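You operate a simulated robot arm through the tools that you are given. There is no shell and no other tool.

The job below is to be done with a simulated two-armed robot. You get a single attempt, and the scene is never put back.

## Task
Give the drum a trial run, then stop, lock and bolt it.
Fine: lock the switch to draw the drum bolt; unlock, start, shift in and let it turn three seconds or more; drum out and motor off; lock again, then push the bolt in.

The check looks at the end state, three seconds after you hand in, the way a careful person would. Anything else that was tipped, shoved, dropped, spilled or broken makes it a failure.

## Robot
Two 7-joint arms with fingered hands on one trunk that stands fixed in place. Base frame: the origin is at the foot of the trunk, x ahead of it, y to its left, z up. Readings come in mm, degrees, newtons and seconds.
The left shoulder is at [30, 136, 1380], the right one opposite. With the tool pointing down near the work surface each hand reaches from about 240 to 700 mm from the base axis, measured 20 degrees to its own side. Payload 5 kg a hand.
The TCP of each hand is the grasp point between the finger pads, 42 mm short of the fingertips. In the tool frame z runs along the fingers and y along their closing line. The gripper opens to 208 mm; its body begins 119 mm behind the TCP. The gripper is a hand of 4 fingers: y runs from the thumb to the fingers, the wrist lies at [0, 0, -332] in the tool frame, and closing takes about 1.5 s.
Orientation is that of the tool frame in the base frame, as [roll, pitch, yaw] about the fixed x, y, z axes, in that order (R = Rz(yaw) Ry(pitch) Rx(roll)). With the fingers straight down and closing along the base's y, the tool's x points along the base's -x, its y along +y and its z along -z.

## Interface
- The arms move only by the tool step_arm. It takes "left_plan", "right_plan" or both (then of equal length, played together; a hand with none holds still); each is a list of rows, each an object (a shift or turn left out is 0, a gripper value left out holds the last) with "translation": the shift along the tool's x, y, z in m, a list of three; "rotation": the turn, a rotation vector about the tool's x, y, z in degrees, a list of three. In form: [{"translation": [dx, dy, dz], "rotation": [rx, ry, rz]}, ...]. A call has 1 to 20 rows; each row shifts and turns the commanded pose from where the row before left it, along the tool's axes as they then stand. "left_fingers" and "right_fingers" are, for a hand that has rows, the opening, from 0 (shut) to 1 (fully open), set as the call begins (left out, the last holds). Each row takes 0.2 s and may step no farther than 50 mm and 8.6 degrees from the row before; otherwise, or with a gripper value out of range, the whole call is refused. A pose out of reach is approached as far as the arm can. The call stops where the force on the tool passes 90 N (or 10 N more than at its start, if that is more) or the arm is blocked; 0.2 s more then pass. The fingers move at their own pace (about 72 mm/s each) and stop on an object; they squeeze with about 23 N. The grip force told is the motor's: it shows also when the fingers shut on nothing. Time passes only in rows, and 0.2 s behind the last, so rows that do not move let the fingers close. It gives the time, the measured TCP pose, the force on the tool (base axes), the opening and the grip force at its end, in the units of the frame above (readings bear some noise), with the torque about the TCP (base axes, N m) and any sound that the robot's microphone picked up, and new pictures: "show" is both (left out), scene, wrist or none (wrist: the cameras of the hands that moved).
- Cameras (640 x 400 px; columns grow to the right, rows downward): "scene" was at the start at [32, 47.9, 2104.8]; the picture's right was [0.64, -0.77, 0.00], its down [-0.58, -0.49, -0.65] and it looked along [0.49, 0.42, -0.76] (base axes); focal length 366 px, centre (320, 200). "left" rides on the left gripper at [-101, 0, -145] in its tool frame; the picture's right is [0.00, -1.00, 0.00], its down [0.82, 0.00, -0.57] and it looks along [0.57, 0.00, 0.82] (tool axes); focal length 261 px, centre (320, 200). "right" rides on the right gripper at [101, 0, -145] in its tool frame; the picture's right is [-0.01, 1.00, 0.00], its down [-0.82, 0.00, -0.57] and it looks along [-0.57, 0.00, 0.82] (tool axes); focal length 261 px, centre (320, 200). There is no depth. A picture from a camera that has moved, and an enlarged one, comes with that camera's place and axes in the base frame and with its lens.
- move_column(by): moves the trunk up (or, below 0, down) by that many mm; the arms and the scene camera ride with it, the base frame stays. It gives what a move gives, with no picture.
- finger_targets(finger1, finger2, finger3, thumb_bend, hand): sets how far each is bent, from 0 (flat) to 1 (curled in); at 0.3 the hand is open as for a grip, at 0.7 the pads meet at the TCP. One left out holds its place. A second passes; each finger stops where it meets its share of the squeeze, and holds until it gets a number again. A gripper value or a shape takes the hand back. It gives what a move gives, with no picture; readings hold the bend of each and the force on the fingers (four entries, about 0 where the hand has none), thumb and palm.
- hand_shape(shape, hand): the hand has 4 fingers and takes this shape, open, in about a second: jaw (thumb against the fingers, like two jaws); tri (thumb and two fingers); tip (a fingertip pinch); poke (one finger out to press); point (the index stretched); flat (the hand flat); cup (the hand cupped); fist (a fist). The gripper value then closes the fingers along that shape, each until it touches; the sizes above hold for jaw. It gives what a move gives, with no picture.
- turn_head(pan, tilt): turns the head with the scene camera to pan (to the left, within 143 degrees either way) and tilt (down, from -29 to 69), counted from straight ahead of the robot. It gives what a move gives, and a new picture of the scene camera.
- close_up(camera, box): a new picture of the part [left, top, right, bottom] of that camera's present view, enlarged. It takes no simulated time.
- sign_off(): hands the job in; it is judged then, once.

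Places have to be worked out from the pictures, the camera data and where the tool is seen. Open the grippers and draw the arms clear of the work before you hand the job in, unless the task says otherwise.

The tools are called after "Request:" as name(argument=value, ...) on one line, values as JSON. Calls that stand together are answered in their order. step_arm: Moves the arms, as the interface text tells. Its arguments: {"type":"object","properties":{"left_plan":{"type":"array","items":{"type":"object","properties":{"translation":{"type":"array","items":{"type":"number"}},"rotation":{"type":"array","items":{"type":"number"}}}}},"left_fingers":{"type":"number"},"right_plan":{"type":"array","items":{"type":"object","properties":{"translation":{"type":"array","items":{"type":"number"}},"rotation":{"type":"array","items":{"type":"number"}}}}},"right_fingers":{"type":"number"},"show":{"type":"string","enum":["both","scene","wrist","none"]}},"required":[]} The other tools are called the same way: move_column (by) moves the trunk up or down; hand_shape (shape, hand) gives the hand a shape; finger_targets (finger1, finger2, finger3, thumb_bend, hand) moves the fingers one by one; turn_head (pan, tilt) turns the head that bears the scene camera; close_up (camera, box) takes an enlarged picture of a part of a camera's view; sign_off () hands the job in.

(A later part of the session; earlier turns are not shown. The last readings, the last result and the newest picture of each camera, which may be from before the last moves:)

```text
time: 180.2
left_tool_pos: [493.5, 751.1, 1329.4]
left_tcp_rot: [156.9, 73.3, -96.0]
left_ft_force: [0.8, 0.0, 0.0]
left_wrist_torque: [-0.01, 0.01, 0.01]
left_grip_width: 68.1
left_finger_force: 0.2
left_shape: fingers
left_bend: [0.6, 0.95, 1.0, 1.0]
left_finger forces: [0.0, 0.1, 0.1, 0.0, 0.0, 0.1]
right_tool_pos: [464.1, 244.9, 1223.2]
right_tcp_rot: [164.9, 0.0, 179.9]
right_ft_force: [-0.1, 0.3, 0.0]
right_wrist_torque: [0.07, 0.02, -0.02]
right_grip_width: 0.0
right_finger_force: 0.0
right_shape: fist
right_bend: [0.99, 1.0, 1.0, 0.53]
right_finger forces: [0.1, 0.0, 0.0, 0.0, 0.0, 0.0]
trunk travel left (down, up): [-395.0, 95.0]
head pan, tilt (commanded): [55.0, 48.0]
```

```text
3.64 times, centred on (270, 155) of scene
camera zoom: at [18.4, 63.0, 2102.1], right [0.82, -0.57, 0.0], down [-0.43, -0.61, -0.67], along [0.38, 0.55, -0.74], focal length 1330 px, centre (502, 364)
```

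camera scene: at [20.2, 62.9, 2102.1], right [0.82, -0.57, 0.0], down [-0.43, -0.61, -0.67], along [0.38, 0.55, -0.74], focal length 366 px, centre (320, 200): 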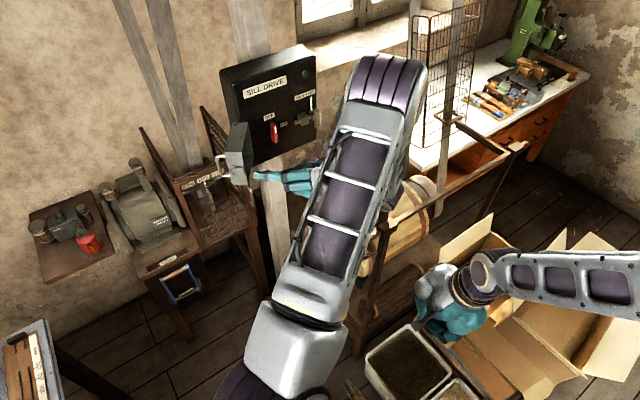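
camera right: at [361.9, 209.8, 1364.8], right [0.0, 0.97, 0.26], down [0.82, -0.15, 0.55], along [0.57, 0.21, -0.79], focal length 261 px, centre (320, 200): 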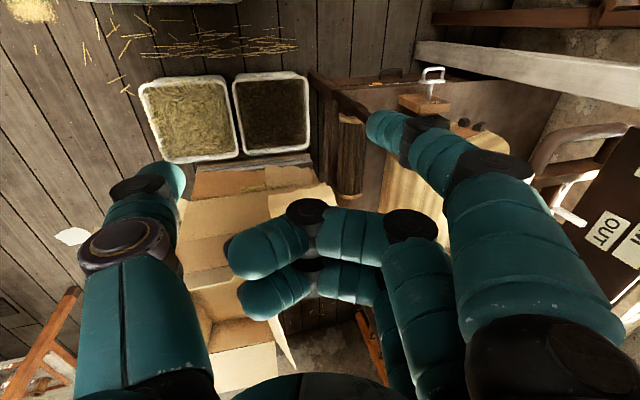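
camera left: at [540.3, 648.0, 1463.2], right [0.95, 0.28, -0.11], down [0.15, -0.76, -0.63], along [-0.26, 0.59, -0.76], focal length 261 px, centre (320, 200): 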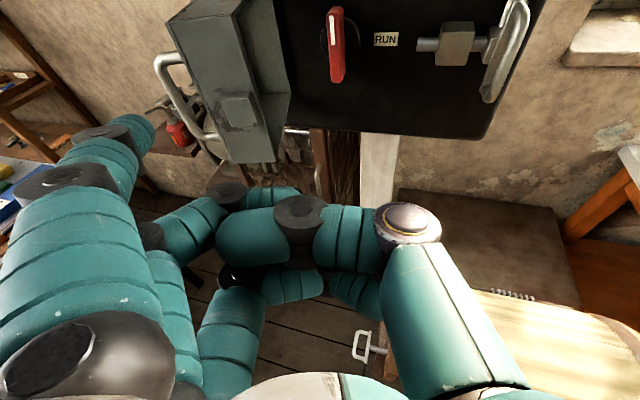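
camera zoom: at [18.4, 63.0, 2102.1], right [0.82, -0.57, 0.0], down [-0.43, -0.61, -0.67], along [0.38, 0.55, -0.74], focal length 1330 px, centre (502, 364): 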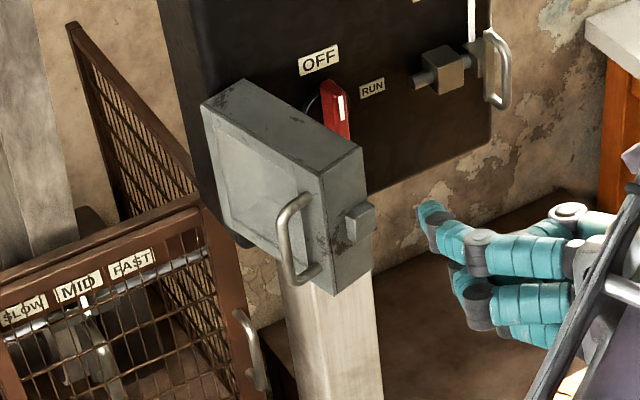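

I lift the finger above the handle, pass over to its left side, and come down there.

Request:
step_arm(left_plan=[{"translation": [-0.0288, 0.0033, -0.0078]}, {"translation": [-0.0288, 0.0033, -0.0078]}, {"translation": [0.0002, 0.0289, 0.0111]}, {"translation": [0.0002, 0.0289, 0.0111]}, {"translation": [0.0002, 0.0289, 0.0111]}, {"translation": [0, 0, 0]}], show="wrist")

```text
time: 181.6
left_tool_pos: [403.4, 756.9, 1389.0]
left_tcp_rot: [156.8, 73.3, -96.1]
left_ft_force: [-0.4, 0.2, -0.1]
left_wrist_torque: [0.02, 0.03, 0.07]
left_grip_width: 68.1
left_finger_force: 0.1
left_shape: fingers
left_bend: [0.6, 0.95, 1.0, 1.0]
left_finger forces: [0.1, 0.1, 0.0, 0.1, 0.1, 0.0]
right_tool_pos: [465.8, 244.5, 1223.9]
right_tcp_rot: [164.9, 0.0, 179.9]
right_ft_force: [0.4, -0.6, -0.6]
right_wrist_torque: [0.08, 0.03, 0.02]
right_grip_width: 0.2
right_finger_force: 0.1
right_shape: fist
right_bend: [0.99, 1.0, 1.0, 0.53]
right_finger forces: [0.0, 0.0, 0.1, 0.1, 0.1, 0.0]
trunk travel left (down, up): [-395.0, 95.0]
head pan, tilt (commanded): [55.0, 48.0]
camera left: at [448.9, 654.4, 1524.3], right [0.95, 0.28, -0.11], down [0.15, -0.76, -0.64], along [-0.26, 0.59, -0.76], focal length 261 px, centre (320, 200)
```

left: 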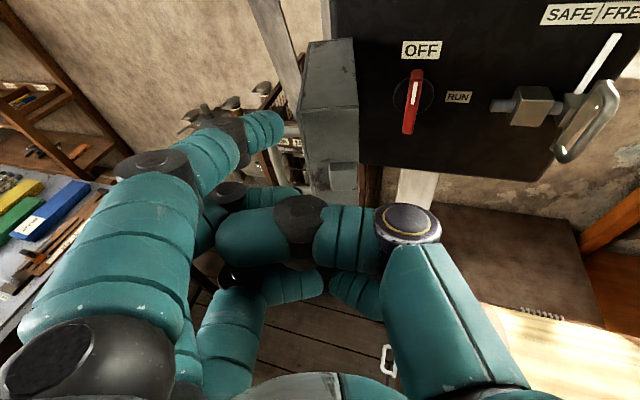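

The tip is above and left of the cover's handle. I move in diagonally and descend on its left side.

Request:
step_arm(left_plan=[{"translation": [-0.0043, 0.0139, 0.021]}, {"translation": [-0.0043, 0.0139, 0.021]}, {"translation": [0.0288, -0.0033, 0.0078]}, {"translation": [0.0259, -0.003, 0.007]}, {"translation": [0, 0, 0]}], show="wrist")

Request:
close_up(camera="scene", box=[200, 100, 340, 210])

```text
time: 182.8
left_tool_pos: [359.9, 790.0, 1331.7]
left_tcp_rot: [157.0, 73.4, -95.8]
left_ft_force: [-0.8, -0.1, 0.0]
left_wrist_torque: [-0.05, -0.02, -0.08]
left_grip_width: 68.0
left_finger_force: 0.2
left_shape: fingers
left_bend: [0.6, 0.95, 1.0, 1.0]
left_finger forces: [0.0, 0.1, 0.0, 0.0, 0.1, 0.0]
right_tool_pos: [463.2, 245.0, 1223.8]
right_tcp_rot: [165.0, 0.0, 180.0]
right_ft_force: [0.3, 0.3, 0.0]
right_wrist_torque: [0.08, -0.01, -0.02]
right_grip_width: 0.0
right_finger_force: 0.1
right_shape: fist
right_bend: [0.99, 1.0, 1.0, 0.53]
right_finger forces: [0.1, 0.1, 0.1, 0.0, 0.0, 0.1]
trunk travel left (down, up): [-395.0, 95.0]
head pan, tilt (commanded): [55.0, 48.0]
camera left: at [406.4, 687.2, 1467.0], right [0.95, 0.28, -0.11], down [0.15, -0.76, -0.64], along [-0.26, 0.59, -0.76], focal length 261 px, centre (320, 200)
```

left: 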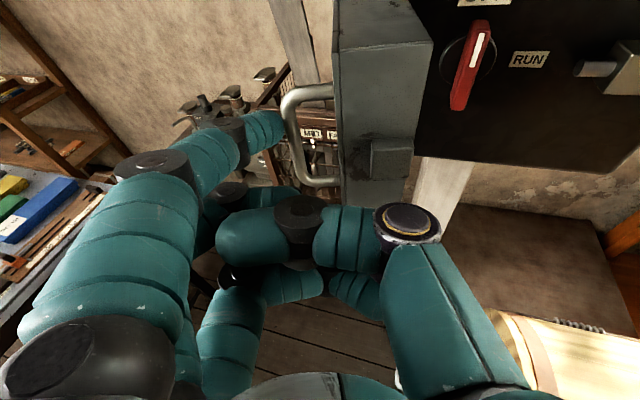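

```text
3.64 times, centred on (270, 155) of scene
camera zoom: at [16.9, 62.0, 2102.3], right [0.82, -0.57, 0.0], down [-0.43, -0.61, -0.67], along [0.38, 0.55, -0.74], focal length 1330 px, centre (502, 364)
```

zoom: 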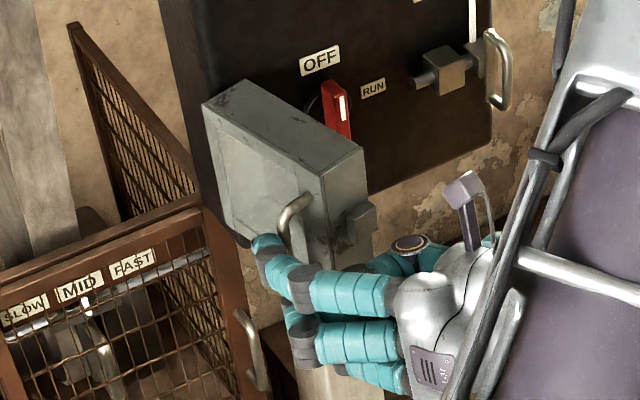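

The fingertip is left of the cover's handle. I push right to swing the cover toward closed.

Request:
step_arm(left_plan=[{"translation": [-0.0004, -0.0133, -0.0042]}, {"translation": [-0.001, -0.0204, -0.0049]}, {"translation": [-0.001, -0.0204, -0.0049]}, {"translation": [-0.001, -0.0204, -0.0049]}, {"translation": [0, 0, 0]}], show="wrist")

Request:
close_up(camera="scene", box=[200, 100, 340, 210])

```text
time: 184.0
left_tool_pos: [438.0, 793.9, 1330.6]
left_tcp_rot: [156.9, 73.4, -96.0]
left_ft_force: [-0.4, -0.3, 0.0]
left_wrist_torque: [0.01, -0.03, -0.04]
left_grip_width: 67.9
left_finger_force: 0.1
left_shape: fingers
left_bend: [0.6, 0.95, 1.0, 1.0]
left_finger forces: [0.0, 0.0, 0.0, 0.0, 0.1, 0.0]
right_tool_pos: [462.8, 244.9, 1225.5]
right_tcp_rot: [165.0, -0.1, 180.0]
right_ft_force: [-0.8, -0.3, 0.2]
right_wrist_torque: [0.05, -0.04, -0.03]
right_grip_width: 0.0
right_finger_force: 0.0
right_shape: fist
right_bend: [0.99, 1.0, 1.0, 0.53]
right_finger forces: [0.0, 0.1, 0.1, 0.1, 0.0, 0.1]
trunk travel left (down, up): [-395.0, 95.0]
head pan, tilt (commanded): [55.0, 48.0]
camera left: at [484.1, 692.0, 1466.2], right [0.95, 0.28, -0.11], down [0.15, -0.76, -0.63], along [-0.26, 0.59, -0.77], focal length 261 px, centre (320, 200)
```

left: 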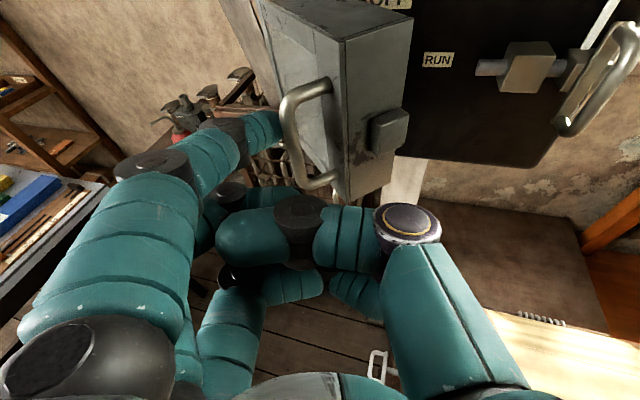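

```text
3.64 times, centred on (270, 155) of scene
camera zoom: at [17.3, 62.8, 2102.2], right [0.82, -0.57, 0.0], down [-0.43, -0.61, -0.67], along [0.38, 0.55, -0.74], focal length 1330 px, centre (502, 364)
```

zoom: 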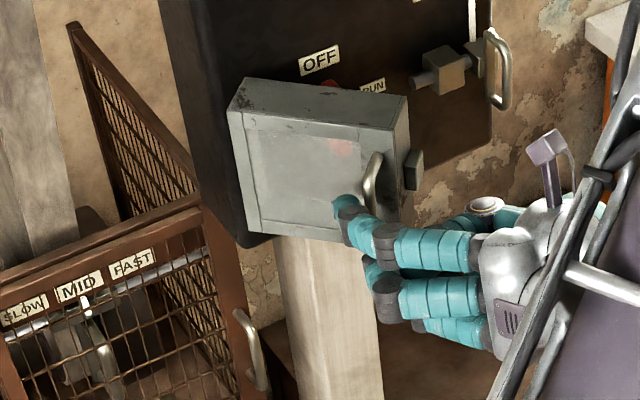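

Closing nicely. I follow the arc further.

Request:
step_arm(left_plan=[{"translation": [-0.003, -0.0172, 0.0036]}, {"translation": [-0.003, -0.0172, 0.0036]}, {"translation": [-0.0045, -0.0169, 0.0093]}, {"translation": [-0.0045, -0.0169, 0.0093]}, {"translation": [0, 0, 0]}], show="wrist")

Request:
close_up(camera="scene", box=[200, 100, 340, 210])

```text
time: 185.2
left_tool_pos: [496.0, 841.8, 1329.9]
left_tcp_rot: [156.9, 73.3, -95.9]
left_ft_force: [0.0, -0.4, 0.6]
left_wrist_torque: [0.01, -0.02, -0.06]
left_grip_width: 67.9
left_finger_force: 0.1
left_shape: fingers
left_bend: [0.6, 0.95, 1.0, 1.0]
left_finger forces: [0.0, 0.0, 0.0, 0.0, 0.0, 0.1]
right_tool_pos: [463.5, 244.7, 1224.5]
right_tcp_rot: [165.0, 0.0, 179.9]
right_ft_force: [0.4, 0.0, -0.5]
right_wrist_torque: [0.08, -0.06, 0.01]
right_grip_width: 0.0
right_finger_force: 0.1
right_shape: fist
right_bend: [0.98, 1.0, 1.0, 0.53]
right_finger forces: [0.1, 0.1, 0.1, 0.0, 0.0, 0.1]
trunk travel left (down, up): [-395.0, 95.0]
head pan, tilt (commanded): [55.0, 48.0]
camera left: at [541.8, 737.8, 1466.0], right [0.95, 0.28, -0.11], down [0.15, -0.76, -0.64], along [-0.26, 0.59, -0.76], focal length 261 px, centre (320, 200)
```

left: 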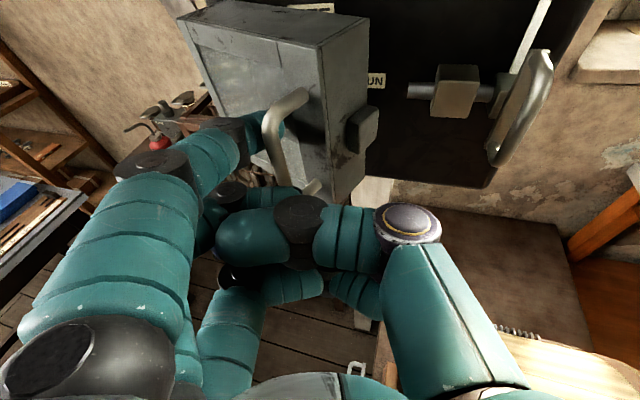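

```text
3.64 times, centred on (270, 155) of scene
camera zoom: at [17.3, 61.9, 2102.2], right [0.82, -0.57, 0.0], down [-0.43, -0.61, -0.67], along [0.38, 0.55, -0.74], focal length 1330 px, centre (502, 364)
```

zoom: 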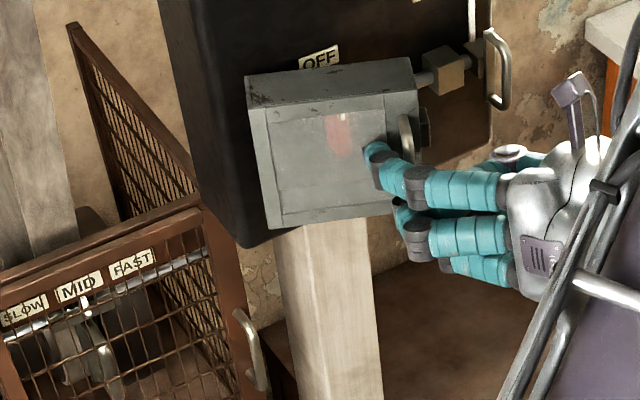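

Nearly shut. I press it home with the fingertip (+y).

Request:
step_arm(left_plan=[{"translation": [-0.0041, -0.0087, 0.0113]}, {"translation": [-0.0041, -0.0087, 0.0113]}, {"translation": [-0.0041, -0.0087, 0.0113]}, {"translation": [0, 0, 0]}], show="wrist")

Request:
close_up(camera="scene", box=[200, 100, 340, 210])

```text
time: 186.2
left_tool_pos: [512.5, 881.2, 1328.4]
left_tcp_rot: [156.9, 73.2, -95.8]
left_ft_force: [0.9, -16.9, -2.4]
left_wrist_torque: [0.44, -0.11, 0.84]
left_grip_width: 67.7
left_finger_force: 7.9
left_shape: fingers
left_bend: [0.58, 0.95, 1.0, 1.0]
left_finger forces: [16.5, 0.0, 0.0, 0.1, 0.0, 0.1]
right_tool_pos: [464.5, 243.1, 1224.0]
right_tcp_rot: [164.8, 0.0, 179.8]
right_ft_force: [-0.7, 0.1, -0.6]
right_wrist_torque: [0.05, -0.05, -0.02]
right_grip_width: 0.0
right_finger_force: 0.1
right_shape: fist
right_bend: [0.98, 1.0, 1.0, 0.53]
right_finger forces: [0.0, 0.0, 0.1, 0.1, 0.0, 0.0]
trunk travel left (down, up): [-395.0, 95.0]
head pan, tilt (commanded): [55.0, 48.0]
camera left: at [558.7, 777.3, 1464.9], right [0.95, 0.28, -0.11], down [0.15, -0.76, -0.63], along [-0.26, 0.59, -0.77], focal length 261 px, centre (320, 200)
```

left: 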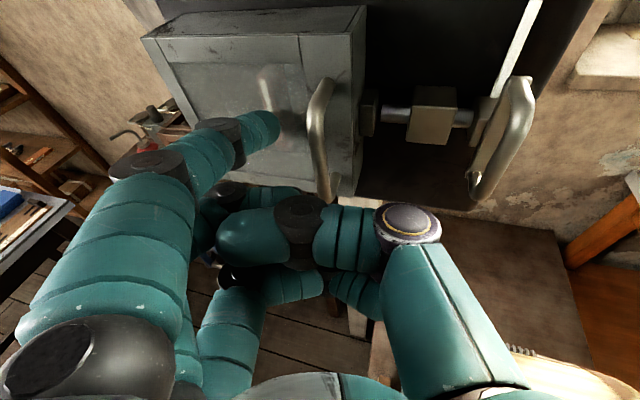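

```text
3.64 times, centred on (270, 155) of scene
camera zoom: at [18.1, 60.3, 2102.2], right [0.82, -0.57, 0.0], down [-0.43, -0.61, -0.67], along [0.38, 0.55, -0.74], focal length 1330 px, centre (502, 364)
```

zoom: 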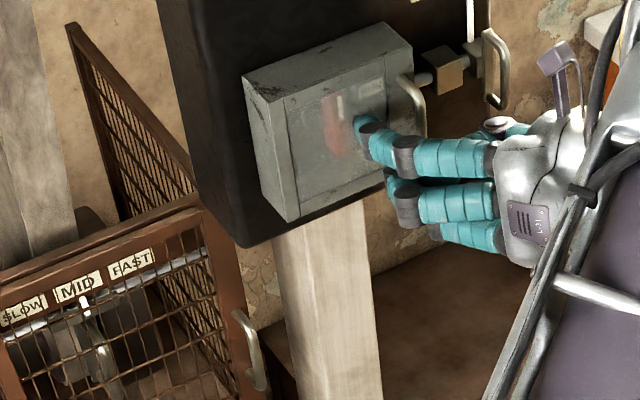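

The cover is shut with its tab beside the rod. I back off and move to the lock handle with the jaw slightly open.

Request:
step_arm(left_plan=[{"translation": [0.0086, 0.0084, -0.0275]}, {"translation": [0.0086, 0.0084, -0.0275]}, {"translation": [0, 0, 0]}], show="none")

Request:
step_arm(left_plan=[{"translation": [-0.012, -0.0346, -0.0077]}, {"translation": [-0.012, -0.0346, -0.0077]}, {"translation": [-0.012, -0.0346, -0.0077]}, {"translation": [-0.012, -0.0346, -0.0077]}, {"translation": [0, 0, 0]}, {"translation": [0, 0, 0]}], left_fingers=0.25, show="wrist")

```text
time: 187.0
left_tool_pos: [512.9, 823.9, 1327.2]
left_tcp_rot: [156.8, 73.2, -96.0]
left_ft_force: [-0.2, 0.3, -0.8]
left_wrist_torque: [0.04, -0.01, 0.0]
left_grip_width: 67.9
left_finger_force: 0.2
left_shape: fingers
left_bend: [0.6, 0.95, 1.0, 1.0]
left_finger forces: [0.0, 0.0, 0.1, 0.0, 0.1, 0.0]
right_tool_pos: [463.8, 246.9, 1224.6]
right_tcp_rot: [165.2, -0.1, 180.0]
right_ft_force: [-0.2, 0.2, -1.1]
right_wrist_torque: [-0.04, -0.02, -0.01]
right_grip_width: 0.1
right_finger_force: 0.1
right_shape: fist
right_bend: [0.98, 1.0, 1.0, 0.53]
right_finger forces: [0.0, 0.1, 0.0, 0.0, 0.1, 0.0]
trunk travel left (down, up): [-395.0, 95.0]
head pan, tilt (commanded): [55.0, 48.0]
```

```text
time: 188.4
left_tool_pos: [653.9, 848.2, 1367.8]
left_tcp_rot: [156.9, 73.3, -96.0]
left_ft_force: [0.4, -0.6, -0.6]
left_wrist_torque: [0.0, 0.01, 0.06]
left_grip_width: 51.6
left_finger_force: 0.1
left_shape: jaw
left_bend: [0.73, 0.73, 0.73, 0.7]
left_finger forces: [0.0, 0.0, 0.1, 0.1, 0.0, 0.1]
right_tool_pos: [465.0, 244.2, 1224.3]
right_tcp_rot: [165.0, 0.0, 179.8]
right_ft_force: [0.7, 0.4, -0.7]
right_wrist_torque: [0.09, 0.02, -0.01]
right_grip_width: 0.0
right_finger_force: 0.1
right_shape: fist
right_bend: [0.98, 1.0, 1.0, 0.53]
right_finger forces: [0.0, 0.1, 0.1, 0.1, 0.0, 0.1]
trunk travel left (down, up): [-395.0, 95.0]
head pan, tilt (commanded): [55.0, 48.0]
camera left: at [700.2, 744.2, 1502.1], right [0.95, 0.28, -0.11], down [0.15, -0.76, -0.64], along [-0.26, 0.59, -0.76], focal length 261 px, centre (320, 200)
```

left: 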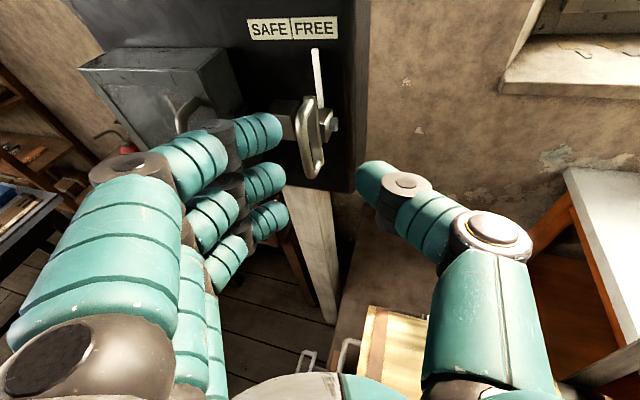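

Same view as before at FREE. I advance 58 mm and close on the handle.

Request:
step_arm(left_plan=[{"translation": [0, 0, 0.02]}, {"translation": [0, 0, 0.02]}, {"translation": [0, 0, 0.018]}, {"translation": [0, 0, 0]}], show="wrist")

Request:
step_arm(left_plan=[{"translation": [0, 0, 0]}, {"translation": [0, 0, 0]}, {"translation": [0, 0, 0]}, {"translation": [0, 0, 0]}, {"translation": [0, 0, 0]}, {"translation": [0, 0, 0]}], left_fingers=0.0, show="wrist")

```text
time: 189.4
left_tool_pos: [636.4, 901.6, 1352.9]
left_tcp_rot: [156.9, 73.2, -95.8]
left_ft_force: [0.0, 1.0, -0.4]
left_wrist_torque: [-0.02, -0.01, -0.02]
left_grip_width: 51.5
left_finger_force: 0.0
left_shape: jaw
left_bend: [0.73, 0.73, 0.73, 0.7]
left_finger forces: [0.0, 0.0, 0.1, 0.0, 0.1, 0.0]
right_tool_pos: [464.4, 243.9, 1225.3]
right_tcp_rot: [165.0, 0.0, 180.0]
right_ft_force: [0.3, -0.4, -0.9]
right_wrist_torque: [0.1, -0.01, -0.01]
right_grip_width: 0.1
right_finger_force: 0.2
right_shape: fist
right_bend: [0.98, 1.0, 1.0, 0.53]
right_finger forces: [0.0, 0.1, 0.0, 0.0, 0.1, 0.0]
trunk travel left (down, up): [-395.0, 95.0]
head pan, tilt (commanded): [55.0, 48.0]
camera left: at [683.1, 799.0, 1488.3], right [0.95, 0.28, -0.11], down [0.15, -0.76, -0.64], along [-0.26, 0.59, -0.76], focal length 261 px, centre (320, 200)
```

left: 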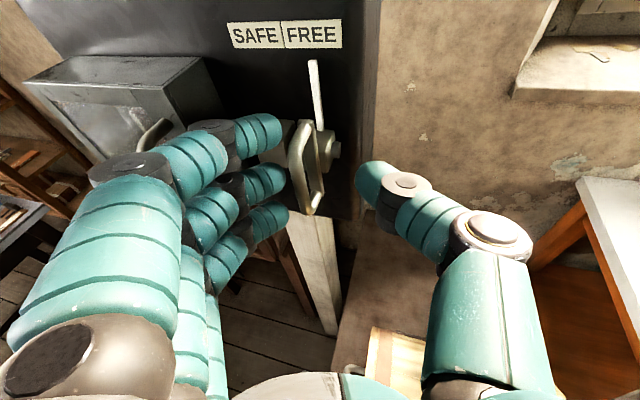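

```text
time: 190.8
left_tool_pos: [636.8, 902.9, 1353.2]
left_tcp_rot: [157.0, 73.2, -95.8]
left_ft_force: [-3.7, 0.7, -1.2]
left_wrist_torque: [-0.08, 0.04, -0.25]
left_grip_width: 5.5
left_finger_force: 23.5
left_shape: jaw
left_bend: [0.72, 0.72, 0.72, 0.69]
left_finger forces: [6.6, 6.7, 6.9, 0.1, 16.6, 0.0]
right_tool_pos: [464.0, 246.1, 1225.9]
right_tcp_rot: [165.1, 0.0, 180.0]
right_ft_force: [-0.1, -0.1, 0.0]
right_wrist_torque: [0.02, -0.03, 0.03]
right_grip_width: 0.0
right_finger_force: 0.0
right_shape: fist
right_bend: [0.98, 1.0, 1.0, 0.53]
right_finger forces: [0.1, 0.1, 0.0, 0.0, 0.0, 0.1]
trunk travel left (down, up): [-395.0, 95.0]
head pan, tilt (commanded): [55.0, 48.0]
camera left: at [682.5, 799.6, 1487.9], right [0.95, 0.28, -0.11], down [0.15, -0.76, -0.63], along [-0.26, 0.59, -0.77], focal length 261 px, centre (320, 200)
```

left: 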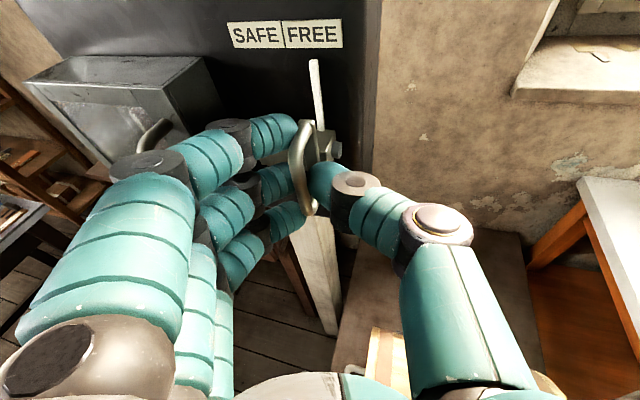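

Gripped. I slide it to SAFE (−x).

Request:
step_arm(left_plan=[{"translation": [0.0002, 0.0095, 0.003]}, {"translation": [0.0002, 0.0095, 0.003]}, {"translation": [0.0002, 0.0095, 0.003]}, {"translation": [0.0002, 0.0095, 0.003]}, {"translation": [0, 0, 0]}], show="wrist")

```text
time: 192.0
left_tool_pos: [598.7, 902.2, 1352.7]
left_tcp_rot: [156.9, 73.3, -96.0]
left_ft_force: [9.6, 0.9, 3.5]
left_wrist_torque: [0.12, -0.03, -0.8]
left_grip_width: 4.6
left_finger_force: 23.2
left_shape: jaw
left_bend: [0.72, 0.72, 0.72, 0.7]
left_finger forces: [5.6, 6.3, 5.2, 0.0, 26.5, 0.0]
right_tool_pos: [465.4, 244.9, 1223.4]
right_tcp_rot: [165.0, 0.1, 180.0]
right_ft_force: [0.1, 0.7, 0.4]
right_wrist_torque: [0.06, -0.02, 0.02]
right_grip_width: 0.0
right_finger_force: 0.0
right_shape: fist
right_bend: [0.98, 1.0, 1.0, 0.53]
right_finger forces: [0.0, 0.0, 0.2, 0.1, 0.1, 0.0]
trunk travel left (down, up): [-395.0, 95.0]
head pan, tilt (commanded): [55.0, 48.0]
camera left: at [645.4, 798.6, 1488.0], right [0.95, 0.28, -0.11], down [0.15, -0.76, -0.64], along [-0.26, 0.59, -0.76], focal length 261 px, centre (320, 200)
```

left: 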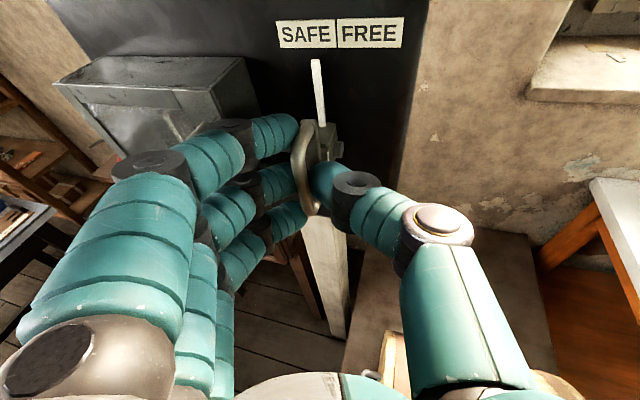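

Index under SAFE; a small extra push to the stop.

Request:
step_arm(left_plan=[{"translation": [0.0002, 0.0086, 0.0027]}, {"translation": [0, 0, 0]}], show="wrist")

Request:
close_up(camera="scene", box=[200, 50, 360, 190])

```text
time: 192.6
left_tool_pos: [595.4, 899.3, 1352.3]
left_tcp_rot: [157.0, 73.3, -96.0]
left_ft_force: [32.4, -7.4, 11.1]
left_wrist_torque: [0.32, -0.24, -1.62]
left_grip_width: 5.0
left_finger_force: 22.9
left_shape: jaw
left_bend: [0.73, 0.73, 0.72, 0.7]
left_finger forces: [2.7, 3.3, 2.1, 0.1, 40.8, 0.0]
right_tool_pos: [467.0, 243.8, 1223.9]
right_tcp_rot: [164.9, -0.1, -179.9]
right_ft_force: [-1.1, 0.8, -1.2]
right_wrist_torque: [0.09, -0.04, 0.03]
right_grip_width: 0.0
right_finger_force: 0.1
right_shape: fist
right_bend: [0.98, 1.0, 1.0, 0.53]
right_finger forces: [0.0, 0.0, 0.0, 0.1, 0.0, 0.0]
trunk travel left (down, up): [-395.0, 95.0]
head pan, tilt (commanded): [55.0, 48.0]
camera left: at [639.7, 796.3, 1488.3], right [0.96, 0.28, -0.11], down [0.15, -0.76, -0.64], along [-0.26, 0.59, -0.76], focal length 261 px, centre (320, 200)
```

left: 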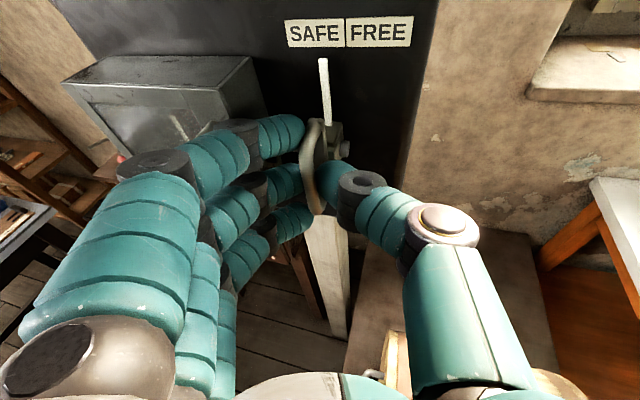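

```text
2.86 times, centred on (280, 120) of scene
camera zoom: at [22.9, 60.2, 2102.3], right [0.82, -0.57, 0.0], down [-0.43, -0.61, -0.67], along [0.38, 0.55, -0.74], focal length 1045 px, centre (434, 429)
```

zoom: 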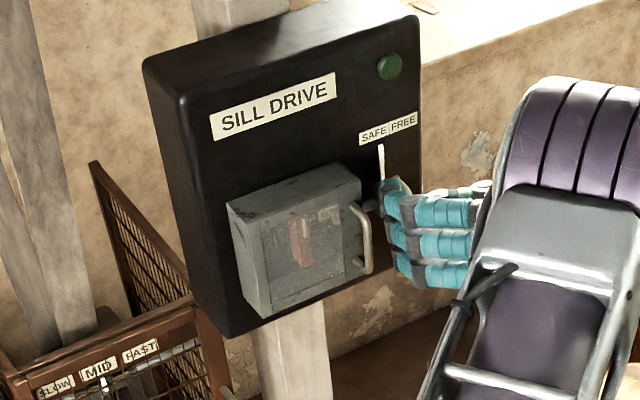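

At the SAFE stop (32 N). I relax, open slightly and withdraw.

Request:
step_arm(left_plan=[{"translation": [-0.0002, -0.0076, -0.0024]}, {"translation": [0, 0, 0]}, {"translation": [0, 0, 0]}, {"translation": [0, 0, 0]}, {"translation": [0, 0, -0.025]}, {"translation": [0, 0, -0.035]}, {"translation": [0, 0, -0.035]}, {"translation": [0, 0, 0]}], left_fingers=0.2, show="both")

Request:
close_up(camera="left", box=[180, 0, 480, 200])

```text
time: 194.4
left_tool_pos: [623.8, 813.0, 1378.7]
left_tcp_rot: [156.8, 73.1, -95.9]
left_ft_force: [0.4, 1.1, -0.2]
left_wrist_torque: [0.03, -0.03, -0.01]
left_grip_width: 41.2
left_finger_force: 0.0
left_shape: jaw
left_bend: [0.73, 0.73, 0.73, 0.7]
left_finger forces: [0.1, 0.1, 0.0, 0.1, 0.0, 0.1]
right_tool_pos: [464.2, 245.8, 1224.9]
right_tcp_rot: [164.9, 0.0, -180.0]
right_ft_force: [-0.3, -0.2, -0.6]
right_wrist_torque: [0.02, -0.02, -0.05]
right_grip_width: 0.0
right_finger_force: 0.0
right_shape: fist
right_bend: [0.97, 1.0, 1.0, 0.53]
right_finger forces: [0.1, 0.0, 0.1, 0.1, 0.1, 0.1]
trunk travel left (down, up): [-395.0, 95.0]
head pan, tilt (commanded): [55.0, 48.0]
camera scene: at [18.3, 63.8, 2102.1], right [0.82, -0.57, 0.0], down [-0.43, -0.61, -0.67], along [0.38, 0.55, -0.74], focal length 366 px, centre (320, 200)
camera left: at [670.5, 711.0, 1513.4], right [0.95, 0.28, -0.11], down [0.15, -0.76, -0.63], along [-0.26, 0.59, -0.77], focal length 261 px, centre (320, 200)
```

scene: 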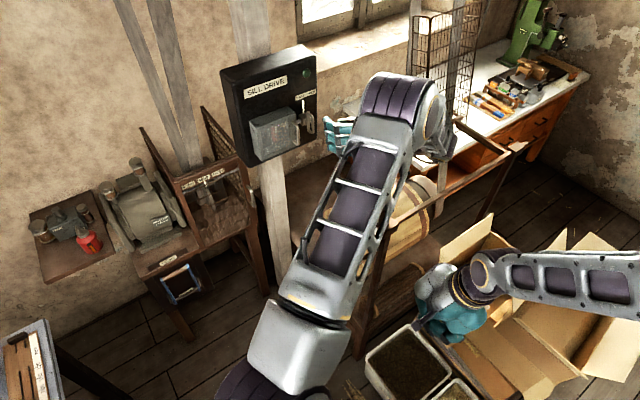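
left: 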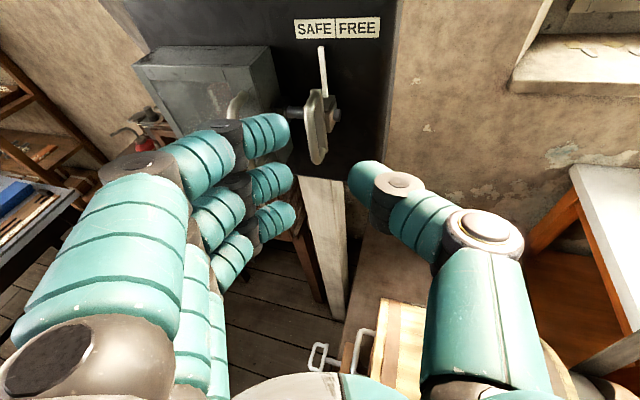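

```text
2.00 times, centred on (330, 100) of left
camera zoom: at [670.5, 711.0, 1513.4], right [0.95, 0.28, -0.11], down [0.15, -0.76, -0.63], along [-0.26, 0.59, -0.77], focal length 521 px, centre (300, 400)
```

zoom: 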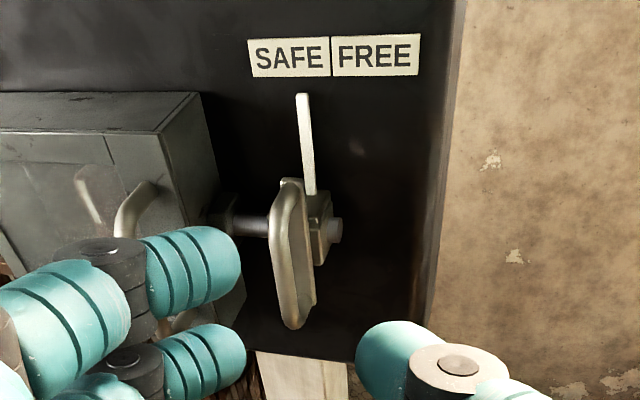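

Index at SAFE, rod through the tab: locked again. Now I clear the space: first the right arm goes back to the right side.

Request:
step_arm(right_plan=[{"translation": [-0.0143, -0.0319, -0.0325]}, {"translation": [-0.0143, -0.0319, -0.0325]}, {"translation": [-0.0143, -0.0319, -0.0325]}, {"translation": [-0.0143, -0.0319, -0.0325]}, {"translation": [-0.0143, -0.0319, -0.0325]}, {"translation": [-0.0143, -0.0319, -0.0325]}, {"translation": [-0.0143, -0.0319, -0.0325]}, {"translation": [-0.0143, -0.0319, -0.0325]}, {"translation": [-0.0143, -0.0319, -0.0325]}, {"translation": [-0.0143, -0.0319, -0.0325]}, {"translation": [-0.0143, -0.0319, -0.0325]}, {"translation": [-0.0143, -0.0319, -0.0325]}, {"translation": [0, 0, 0]}], show="scene")

```text
time: 197.2
left_tool_pos: [623.6, 814.3, 1377.1]
left_tcp_rot: [156.9, 73.2, -95.9]
left_ft_force: [-0.9, 0.8, -0.5]
left_wrist_torque: [0.02, -0.01, 0.07]
left_grip_width: 41.3
left_finger_force: 0.1
left_shape: jaw
left_bend: [0.73, 0.73, 0.73, 0.7]
left_finger forces: [0.1, 0.1, 0.0, 0.0, 0.0, 0.0]
right_tool_pos: [633.4, -224.6, 1504.0]
right_tcp_rot: [165.0, 0.0, -180.0]
right_ft_force: [-0.5, 1.0, 1.0]
right_wrist_torque: [-0.05, -0.05, 0.04]
right_grip_width: 0.1
right_finger_force: 0.1
right_shape: fist
right_bend: [0.97, 1.0, 1.0, 0.53]
right_finger forces: [0.0, 0.1, 0.0, 0.0, 0.0, 0.0]
trunk travel left (down, up): [-395.0, 95.0]
head pan, tilt (commanded): [55.0, 48.0]
camera scene: at [18.1, 64.0, 2102.1], right [0.82, -0.57, 0.0], down [-0.43, -0.61, -0.67], along [0.38, 0.55, -0.74], focal length 366 px, centre (320, 200)
```

scene: 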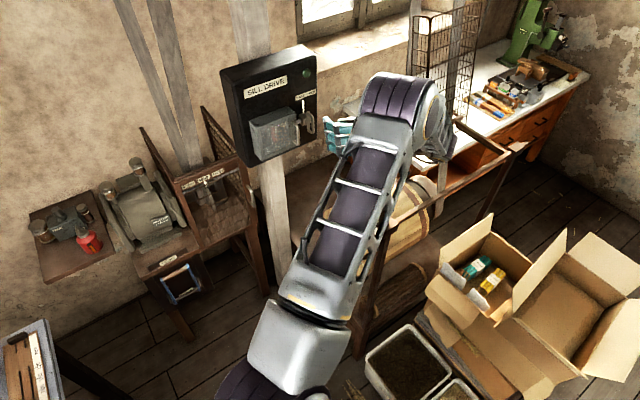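

Right arm is away. I draw the left hand back from the board into free space, keeping its attitude.

Request:
step_arm(left_plan=[{"translation": [-0.015, 0.029, -0.0213]}, {"translation": [-0.015, 0.029, -0.0213]}, {"translation": [-0.015, 0.029, -0.0213]}, {"translation": [-0.015, 0.029, -0.0213]}, {"translation": [0, 0, 0]}], show="scene")

```text
time: 198.4
left_tool_pos: [542.1, 724.1, 1471.7]
left_tcp_rot: [156.6, 73.2, -96.2]
left_ft_force: [-0.2, 0.4, -0.7]
left_wrist_torque: [0.04, 0.06, 0.1]
left_grip_width: 41.4
left_finger_force: 0.1
left_shape: jaw
left_bend: [0.73, 0.73, 0.73, 0.7]
left_finger forces: [0.0, 0.0, 0.0, 0.1, 0.0, 0.0]
right_tool_pos: [634.9, -223.4, 1502.3]
right_tcp_rot: [165.1, -0.1, -179.9]
right_ft_force: [0.9, 1.2, -0.6]
right_wrist_torque: [-0.07, 0.13, 0.03]
right_grip_width: 0.0
right_finger_force: 0.0
right_shape: fist
right_bend: [0.97, 1.0, 1.0, 0.53]
right_finger forces: [0.0, 0.0, 0.0, 0.1, 0.0, 0.0]
trunk travel left (down, up): [-395.0, 95.0]
head pan, tilt (commanded): [55.0, 48.0]
camera scene: at [20.1, 64.4, 2102.0], right [0.82, -0.57, 0.0], down [-0.43, -0.61, -0.67], along [0.38, 0.55, -0.74], focal length 366 px, centre (320, 200)
```

scene: 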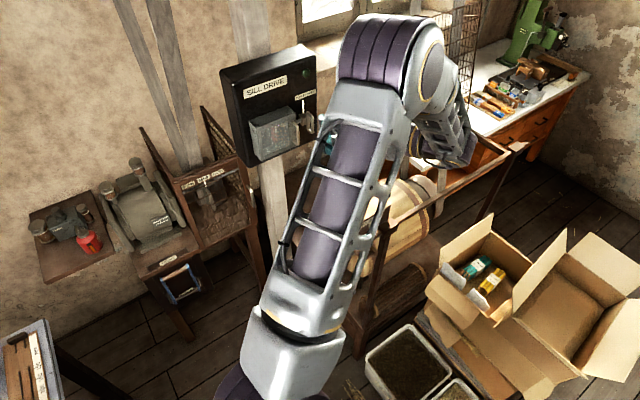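

I tilt the hand downward in place, five small steps, checking how the arm follows.

Request:
step_arm(left_plan=[{"rotation": [3.5, 6.2, 0.65]}, {"rotation": [3.5, 6.2, 0.65]}, {"rotation": [3.5, 6.2, 0.65]}, {"translation": [0, 0, 0]}], show="none")

Request:
step_arm(left_plan=[{"rotation": [3.5, 6.2, 0.65]}, {"rotation": [3.5, 6.2, 0.65]}, {"translation": [0, 0, 0]}], show="scene")

```text
time: 199.4
left_tool_pos: [541.3, 720.8, 1472.3]
left_tcp_rot: [173.4, 54.8, -89.3]
left_ft_force: [-0.1, -1.1, -0.2]
left_wrist_torque: [0.03, 0.02, 0.02]
left_grip_width: 41.5
left_finger_force: 0.0
left_shape: jaw
left_bend: [0.73, 0.73, 0.73, 0.7]
left_finger forces: [0.0, 0.0, 0.0, 0.1, 0.0, 0.0]
right_tool_pos: [635.0, -227.3, 1502.7]
right_tcp_rot: [165.0, 0.1, 179.9]
right_ft_force: [0.4, -0.9, 0.2]
right_wrist_torque: [0.06, 0.01, 0.0]
right_grip_width: 0.0
right_finger_force: 0.0
right_shape: fist
right_bend: [0.97, 1.0, 1.0, 0.53]
right_finger forces: [0.0, 0.1, 0.0, 0.0, 0.0, 0.1]
trunk travel left (down, up): [-395.0, 95.0]
head pan, tilt (commanded): [55.0, 48.0]
```

```text
time: 200.2
left_tool_pos: [542.9, 721.0, 1471.2]
left_tcp_rot: [179.7, 42.3, -90.4]
left_ft_force: [0.2, 0.6, 0.1]
left_wrist_torque: [0.03, 0.08, 0.06]
left_grip_width: 41.5
left_finger_force: 0.1
left_shape: jaw
left_bend: [0.73, 0.73, 0.73, 0.7]
left_finger forces: [0.0, 0.0, 0.0, 0.0, 0.1, 0.0]
right_tool_pos: [635.1, -226.1, 1501.9]
right_tcp_rot: [164.9, -0.2, 179.9]
right_ft_force: [0.7, -1.3, -0.8]
right_wrist_torque: [0.1, 0.1, 0.05]
right_grip_width: 0.1
right_finger_force: 0.1
right_shape: fist
right_bend: [0.97, 1.0, 1.0, 0.53]
right_finger forces: [0.0, 0.0, 0.1, 0.0, 0.0, 0.0]
trunk travel left (down, up): [-395.0, 95.0]
head pan, tilt (commanded): [55.0, 48.0]
camera scene: at [20.7, 62.0, 2102.1], right [0.82, -0.57, 0.0], down [-0.43, -0.61, -0.67], along [0.38, 0.55, -0.74], focal length 366 px, centre (320, 200)
```

scene: 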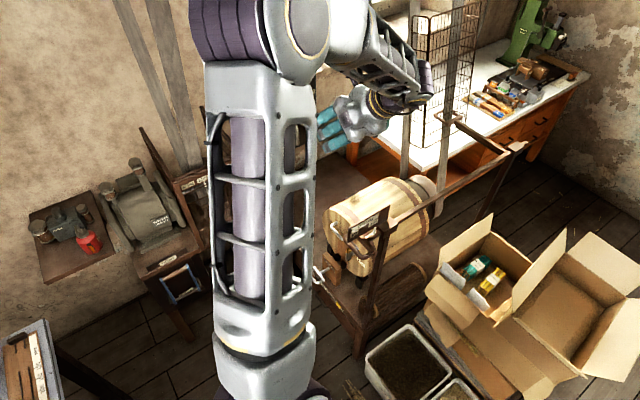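

That went smoothly, elbow high on the left. I continue to full tool-down while shifting left.

Request:
step_arm(left_plan=[{"translation": [0, 0.02, 0], "rotation": [0, 7.05, 0]}, {"translation": [0, 0.02, 0], "rotation": [0, 7.05, 0]}, {"translation": [0, 0.02, 0], "rotation": [0, 7.05, 0]}, {"translation": [0, 0, 0]}], show="none")

Request:
step_arm(left_plan=[{"translation": [0, 0.02, 0], "rotation": [0, 7.05, 0]}, {"translation": [0, 0.02, 0], "rotation": [0, 7.05, 0]}, {"translation": [0, 0.02, 0], "rotation": [0, 7.05, 0]}, {"translation": [0, 0, 0]}], show="both")

```text
time: 201.2
left_tool_pos: [481.4, 721.1, 1473.3]
left_tcp_rot: [179.9, 21.2, -90.2]
left_ft_force: [0.6, -0.1, 0.2]
left_wrist_torque: [0.02, 0.01, 0.02]
left_grip_width: 41.2
left_finger_force: 0.1
left_shape: jaw
left_bend: [0.73, 0.73, 0.73, 0.7]
left_finger forces: [0.0, 0.0, 0.0, 0.0, 0.1, 0.0]
right_tool_pos: [634.3, -225.5, 1503.4]
right_tcp_rot: [165.1, 0.0, 180.0]
right_ft_force: [0.8, -0.9, -1.1]
right_wrist_torque: [0.14, 0.04, 0.0]
right_grip_width: 0.0
right_finger_force: 0.1
right_shape: fist
right_bend: [0.97, 1.0, 1.0, 0.53]
right_finger forces: [0.0, 0.0, 0.0, 0.0, 0.1, 0.0]
trunk travel left (down, up): [-395.0, 95.0]
head pan, tilt (commanded): [55.0, 48.0]
```

```text
time: 202.2
left_tool_pos: [418.3, 725.1, 1471.1]
left_tcp_rot: [179.9, 0.0, -90.1]
left_ft_force: [-4.2, 3.4, -0.2]
left_wrist_torque: [-0.47, -0.59, 0.04]
left_grip_width: 41.6
left_finger_force: 0.0
left_shape: jaw
left_bend: [0.73, 0.73, 0.73, 0.7]
left_finger forces: [0.0, 0.0, 0.0, 0.1, 0.0, 0.0]
right_tool_pos: [629.5, -222.3, 1505.2]
right_tcp_rot: [165.1, 0.2, -179.9]
right_ft_force: [-0.6, 1.0, 1.3]
right_wrist_torque: [-0.14, -0.08, -0.06]
right_grip_width: 0.0
right_finger_force: 0.0
right_shape: fist
right_bend: [0.97, 1.0, 1.0, 0.53]
right_finger forces: [0.0, 0.0, 0.0, 0.1, 0.0, 0.0]
trunk travel left (down, up): [-395.0, 95.0]
head pan, tilt (commanded): [55.0, 48.0]
camera scene: at [13.4, 66.8, 2102.1], right [0.82, -0.57, 0.0], down [-0.42, -0.61, -0.67], along [0.39, 0.55, -0.74], focal length 366 px, centre (320, 200)
camera left: at [417.6, 826.4, 1615.2], right [1.0, 0.0, 0.0], down [0.0, -0.82, 0.57], along [0.0, -0.57, -0.82], focal length 261 px, centre (320, 200)
```

scene: 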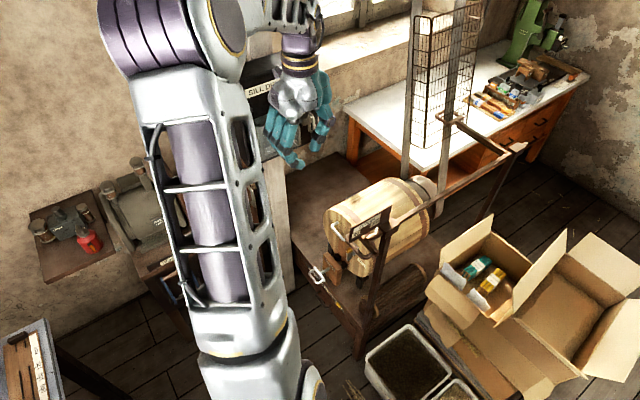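
left: 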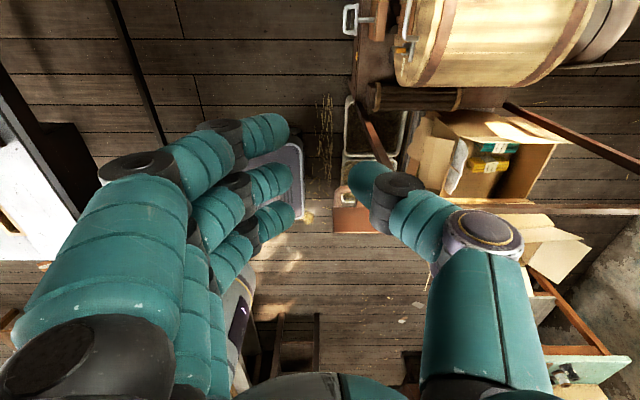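

Tool-down with the elbow high on the left: good for going low. I lower the trunk.

Request:
move_column(by=-200)

Request:
move_column(by=-190)

Request:
turn_head(pan=50, tilt=45)

```text
time: 204.4
left_tool_pos: [421.4, 720.5, 1272.0]
left_tcp_rot: [179.8, 0.1, -90.1]
left_ft_force: [0.2, 0.0, -0.5]
left_wrist_torque: [0.02, 0.0, 0.0]
left_grip_width: 41.7
left_finger_force: 0.0
left_shape: jaw
left_bend: [0.73, 0.73, 0.73, 0.7]
left_finger forces: [0.0, 0.1, 0.0, 0.0, 0.0, 0.1]
right_tool_pos: [634.7, -225.1, 1302.6]
right_tcp_rot: [165.0, 0.1, 179.9]
right_ft_force: [-0.2, -0.2, 0.4]
right_wrist_torque: [-0.05, -0.01, 0.0]
right_grip_width: 0.0
right_finger_force: 0.0
right_shape: fist
right_bend: [0.97, 1.0, 1.0, 0.53]
right_finger forces: [0.2, 0.0, 0.1, 0.0, 0.0, 0.0]
trunk travel left (down, up): [-195.0, 295.0]
head pan, tilt (commanded): [55.0, 48.0]
```

```text
time: 206.5
left_tool_pos: [420.6, 720.2, 1081.9]
left_tcp_rot: [179.8, 0.1, -90.1]
left_ft_force: [0.3, 0.1, 0.8]
left_wrist_torque: [-0.01, 0.01, -0.02]
left_grip_width: 41.6
left_finger_force: 0.1
left_shape: jaw
left_bend: [0.73, 0.73, 0.73, 0.7]
left_finger forces: [0.1, 0.0, 0.0, 0.1, 0.1, 0.0]
right_tool_pos: [634.1, -224.8, 1113.3]
right_tcp_rot: [165.0, 0.0, 179.9]
right_ft_force: [0.2, -0.2, 1.0]
right_wrist_torque: [-0.03, -0.02, 0.01]
right_grip_width: 0.0
right_finger_force: 0.1
right_shape: fist
right_bend: [0.97, 1.0, 1.0, 0.53]
right_finger forces: [0.0, 0.0, 0.1, 0.0, 0.0, 0.0]
trunk travel left (down, up): [-5.0, 485.0]
head pan, tilt (commanded): [55.0, 48.0]
```

```text
time: 207.1
left_tool_pos: [421.0, 721.0, 1081.1]
left_tcp_rot: [179.8, 0.0, -90.2]
left_ft_force: [0.1, -0.4, 0.6]
left_wrist_torque: [-0.01, 0.0, 0.01]
left_grip_width: 41.3
left_finger_force: 0.1
left_shape: jaw
left_bend: [0.73, 0.73, 0.73, 0.7]
left_finger forces: [0.0, 0.0, 0.0, 0.0, 0.0, 0.0]
right_tool_pos: [634.3, -225.5, 1111.8]
right_tcp_rot: [165.0, 0.1, 179.9]
right_ft_force: [0.0, 0.6, 0.6]
right_wrist_torque: [-0.04, 0.02, 0.0]
right_grip_width: 0.0
right_finger_force: 0.0
right_shape: fist
right_bend: [0.96, 1.0, 1.0, 0.53]
right_finger forces: [0.0, 0.0, 0.1, 0.0, 0.0, 0.1]
trunk travel left (down, up): [-5.0, 485.0]
head pan, tilt (commanded): [50.0, 45.0]
camera scene: at [25.1, 60.4, 1716.3], right [0.77, -0.64, 0.0], down [-0.45, -0.54, -0.71], along [0.45, 0.54, -0.71], focal length 366 px, centre (320, 200)
```

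scene: 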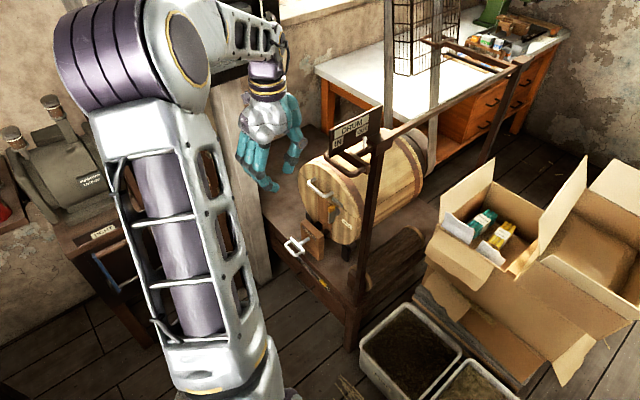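

The view of the drum and bolt is clear. I zoom in to check the lugs against the bolt.

Request:
close_up(camera="scene", box=[260, 160, 400, 290])

Request:
close_up(camera="scene", box=[320, 90, 430, 190])

```text
3.08 times, centred on (330, 225) of scene
camera zoom: at [25.1, 60.4, 1716.3], right [0.77, -0.64, 0.0], down [-0.45, -0.54, -0.71], along [0.45, 0.54, -0.71], focal length 1126 px, centre (289, 123)
```

zoom: 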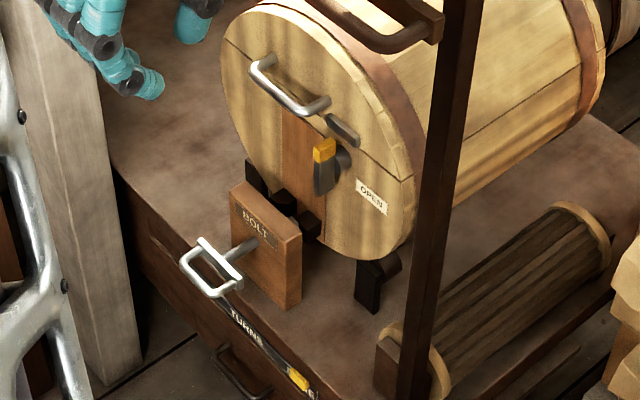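

```text
4.00 times, centred on (375, 140) of scene
camera zoom: at [25.1, 60.4, 1716.3], right [0.77, -0.64, 0.0], down [-0.45, -0.54, -0.71], along [0.45, 0.54, -0.71], focal length 1463 px, centre (100, 440)
```

zoom: 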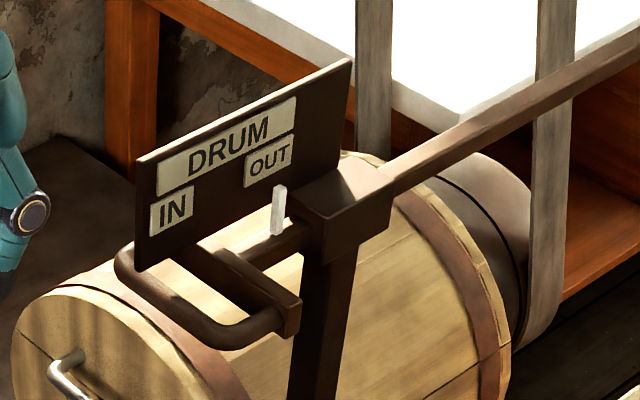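

The shifter shows OUT and the drum is at home with its lugs at the bolt. I close the left hand and lower it in small batches.

Request:
step_arm(left_plan=[{"translation": [0, 0, 0.045]}, {"translation": [0, 0, 0.045]}, {"translation": [0, 0, 0.045]}, {"translation": [0, 0, 0]}], left_fingers=0.0, show="none")

Request:
step_arm(left_plan=[{"translation": [0, 0, 0.045]}, {"translation": [0, 0, 0.045]}, {"translation": [0, 0, 0.045]}, {"translation": [0, 0, 0]}], show="scene")

```text
time: 208.1
left_tool_pos: [419.6, 721.6, 945.5]
left_tcp_rot: [180.0, 0.0, -90.1]
left_ft_force: [0.0, 0.2, -0.6]
left_wrist_torque: [0.06, -0.01, 0.02]
left_grip_width: 0.0
left_finger_force: 23.3
left_shape: jaw
left_bend: [0.7, 0.7, 0.7, 0.7]
left_finger forces: [0.0, 0.1, 0.0, 0.0, 0.0, 0.0]
right_tool_pos: [633.4, -226.6, 1112.7]
right_tcp_rot: [165.0, 0.0, 179.9]
right_ft_force: [0.2, -1.0, 0.8]
right_wrist_torque: [0.03, -0.06, 0.02]
right_grip_width: 0.1
right_finger_force: 0.0
right_shape: fist
right_bend: [0.96, 1.0, 1.0, 0.53]
right_finger forces: [0.1, 0.0, 0.1, 0.0, 0.0, 0.0]
trunk travel left (down, up): [-5.0, 485.0]
head pan, tilt (commanded): [50.0, 45.0]
```

```text
time: 209.1
left_tool_pos: [419.2, 720.7, 809.9]
left_tcp_rot: [180.0, 0.1, -90.1]
left_ft_force: [-0.6, -0.4, 0.5]
left_wrist_torque: [0.06, -0.02, -0.01]
left_grip_width: 0.0
left_finger_force: 23.3
left_shape: jaw
left_bend: [0.7, 0.7, 0.7, 0.7]
left_finger forces: [0.0, 0.1, 0.0, 0.0, 0.0, 0.1]
right_tool_pos: [633.6, -227.3, 1112.5]
right_tcp_rot: [165.0, -0.1, 179.9]
right_ft_force: [0.4, -0.5, -1.0]
right_wrist_torque: [0.02, -0.03, -0.03]
right_grip_width: 0.2
right_finger_force: 0.1
right_shape: fist
right_bend: [0.96, 1.0, 1.0, 0.53]
right_finger forces: [0.0, 0.1, 0.1, 0.0, 0.0, 0.1]
trunk travel left (down, up): [-5.0, 485.0]
head pan, tilt (commanded): [50.0, 45.0]
camera scene: at [24.7, 59.2, 1716.5], right [0.77, -0.64, 0.0], down [-0.45, -0.54, -0.71], along [0.45, 0.54, -0.71], focal length 366 px, centre (320, 200)
```

scene: 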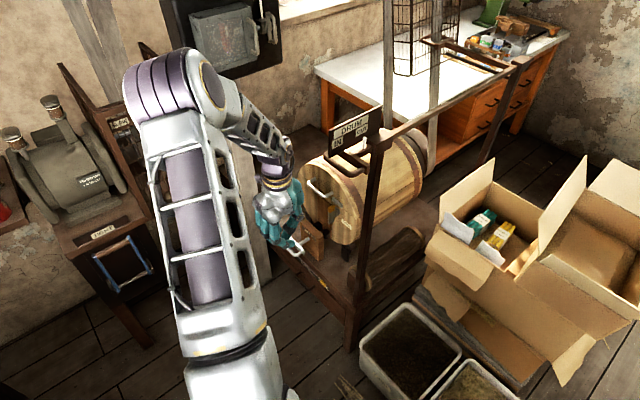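

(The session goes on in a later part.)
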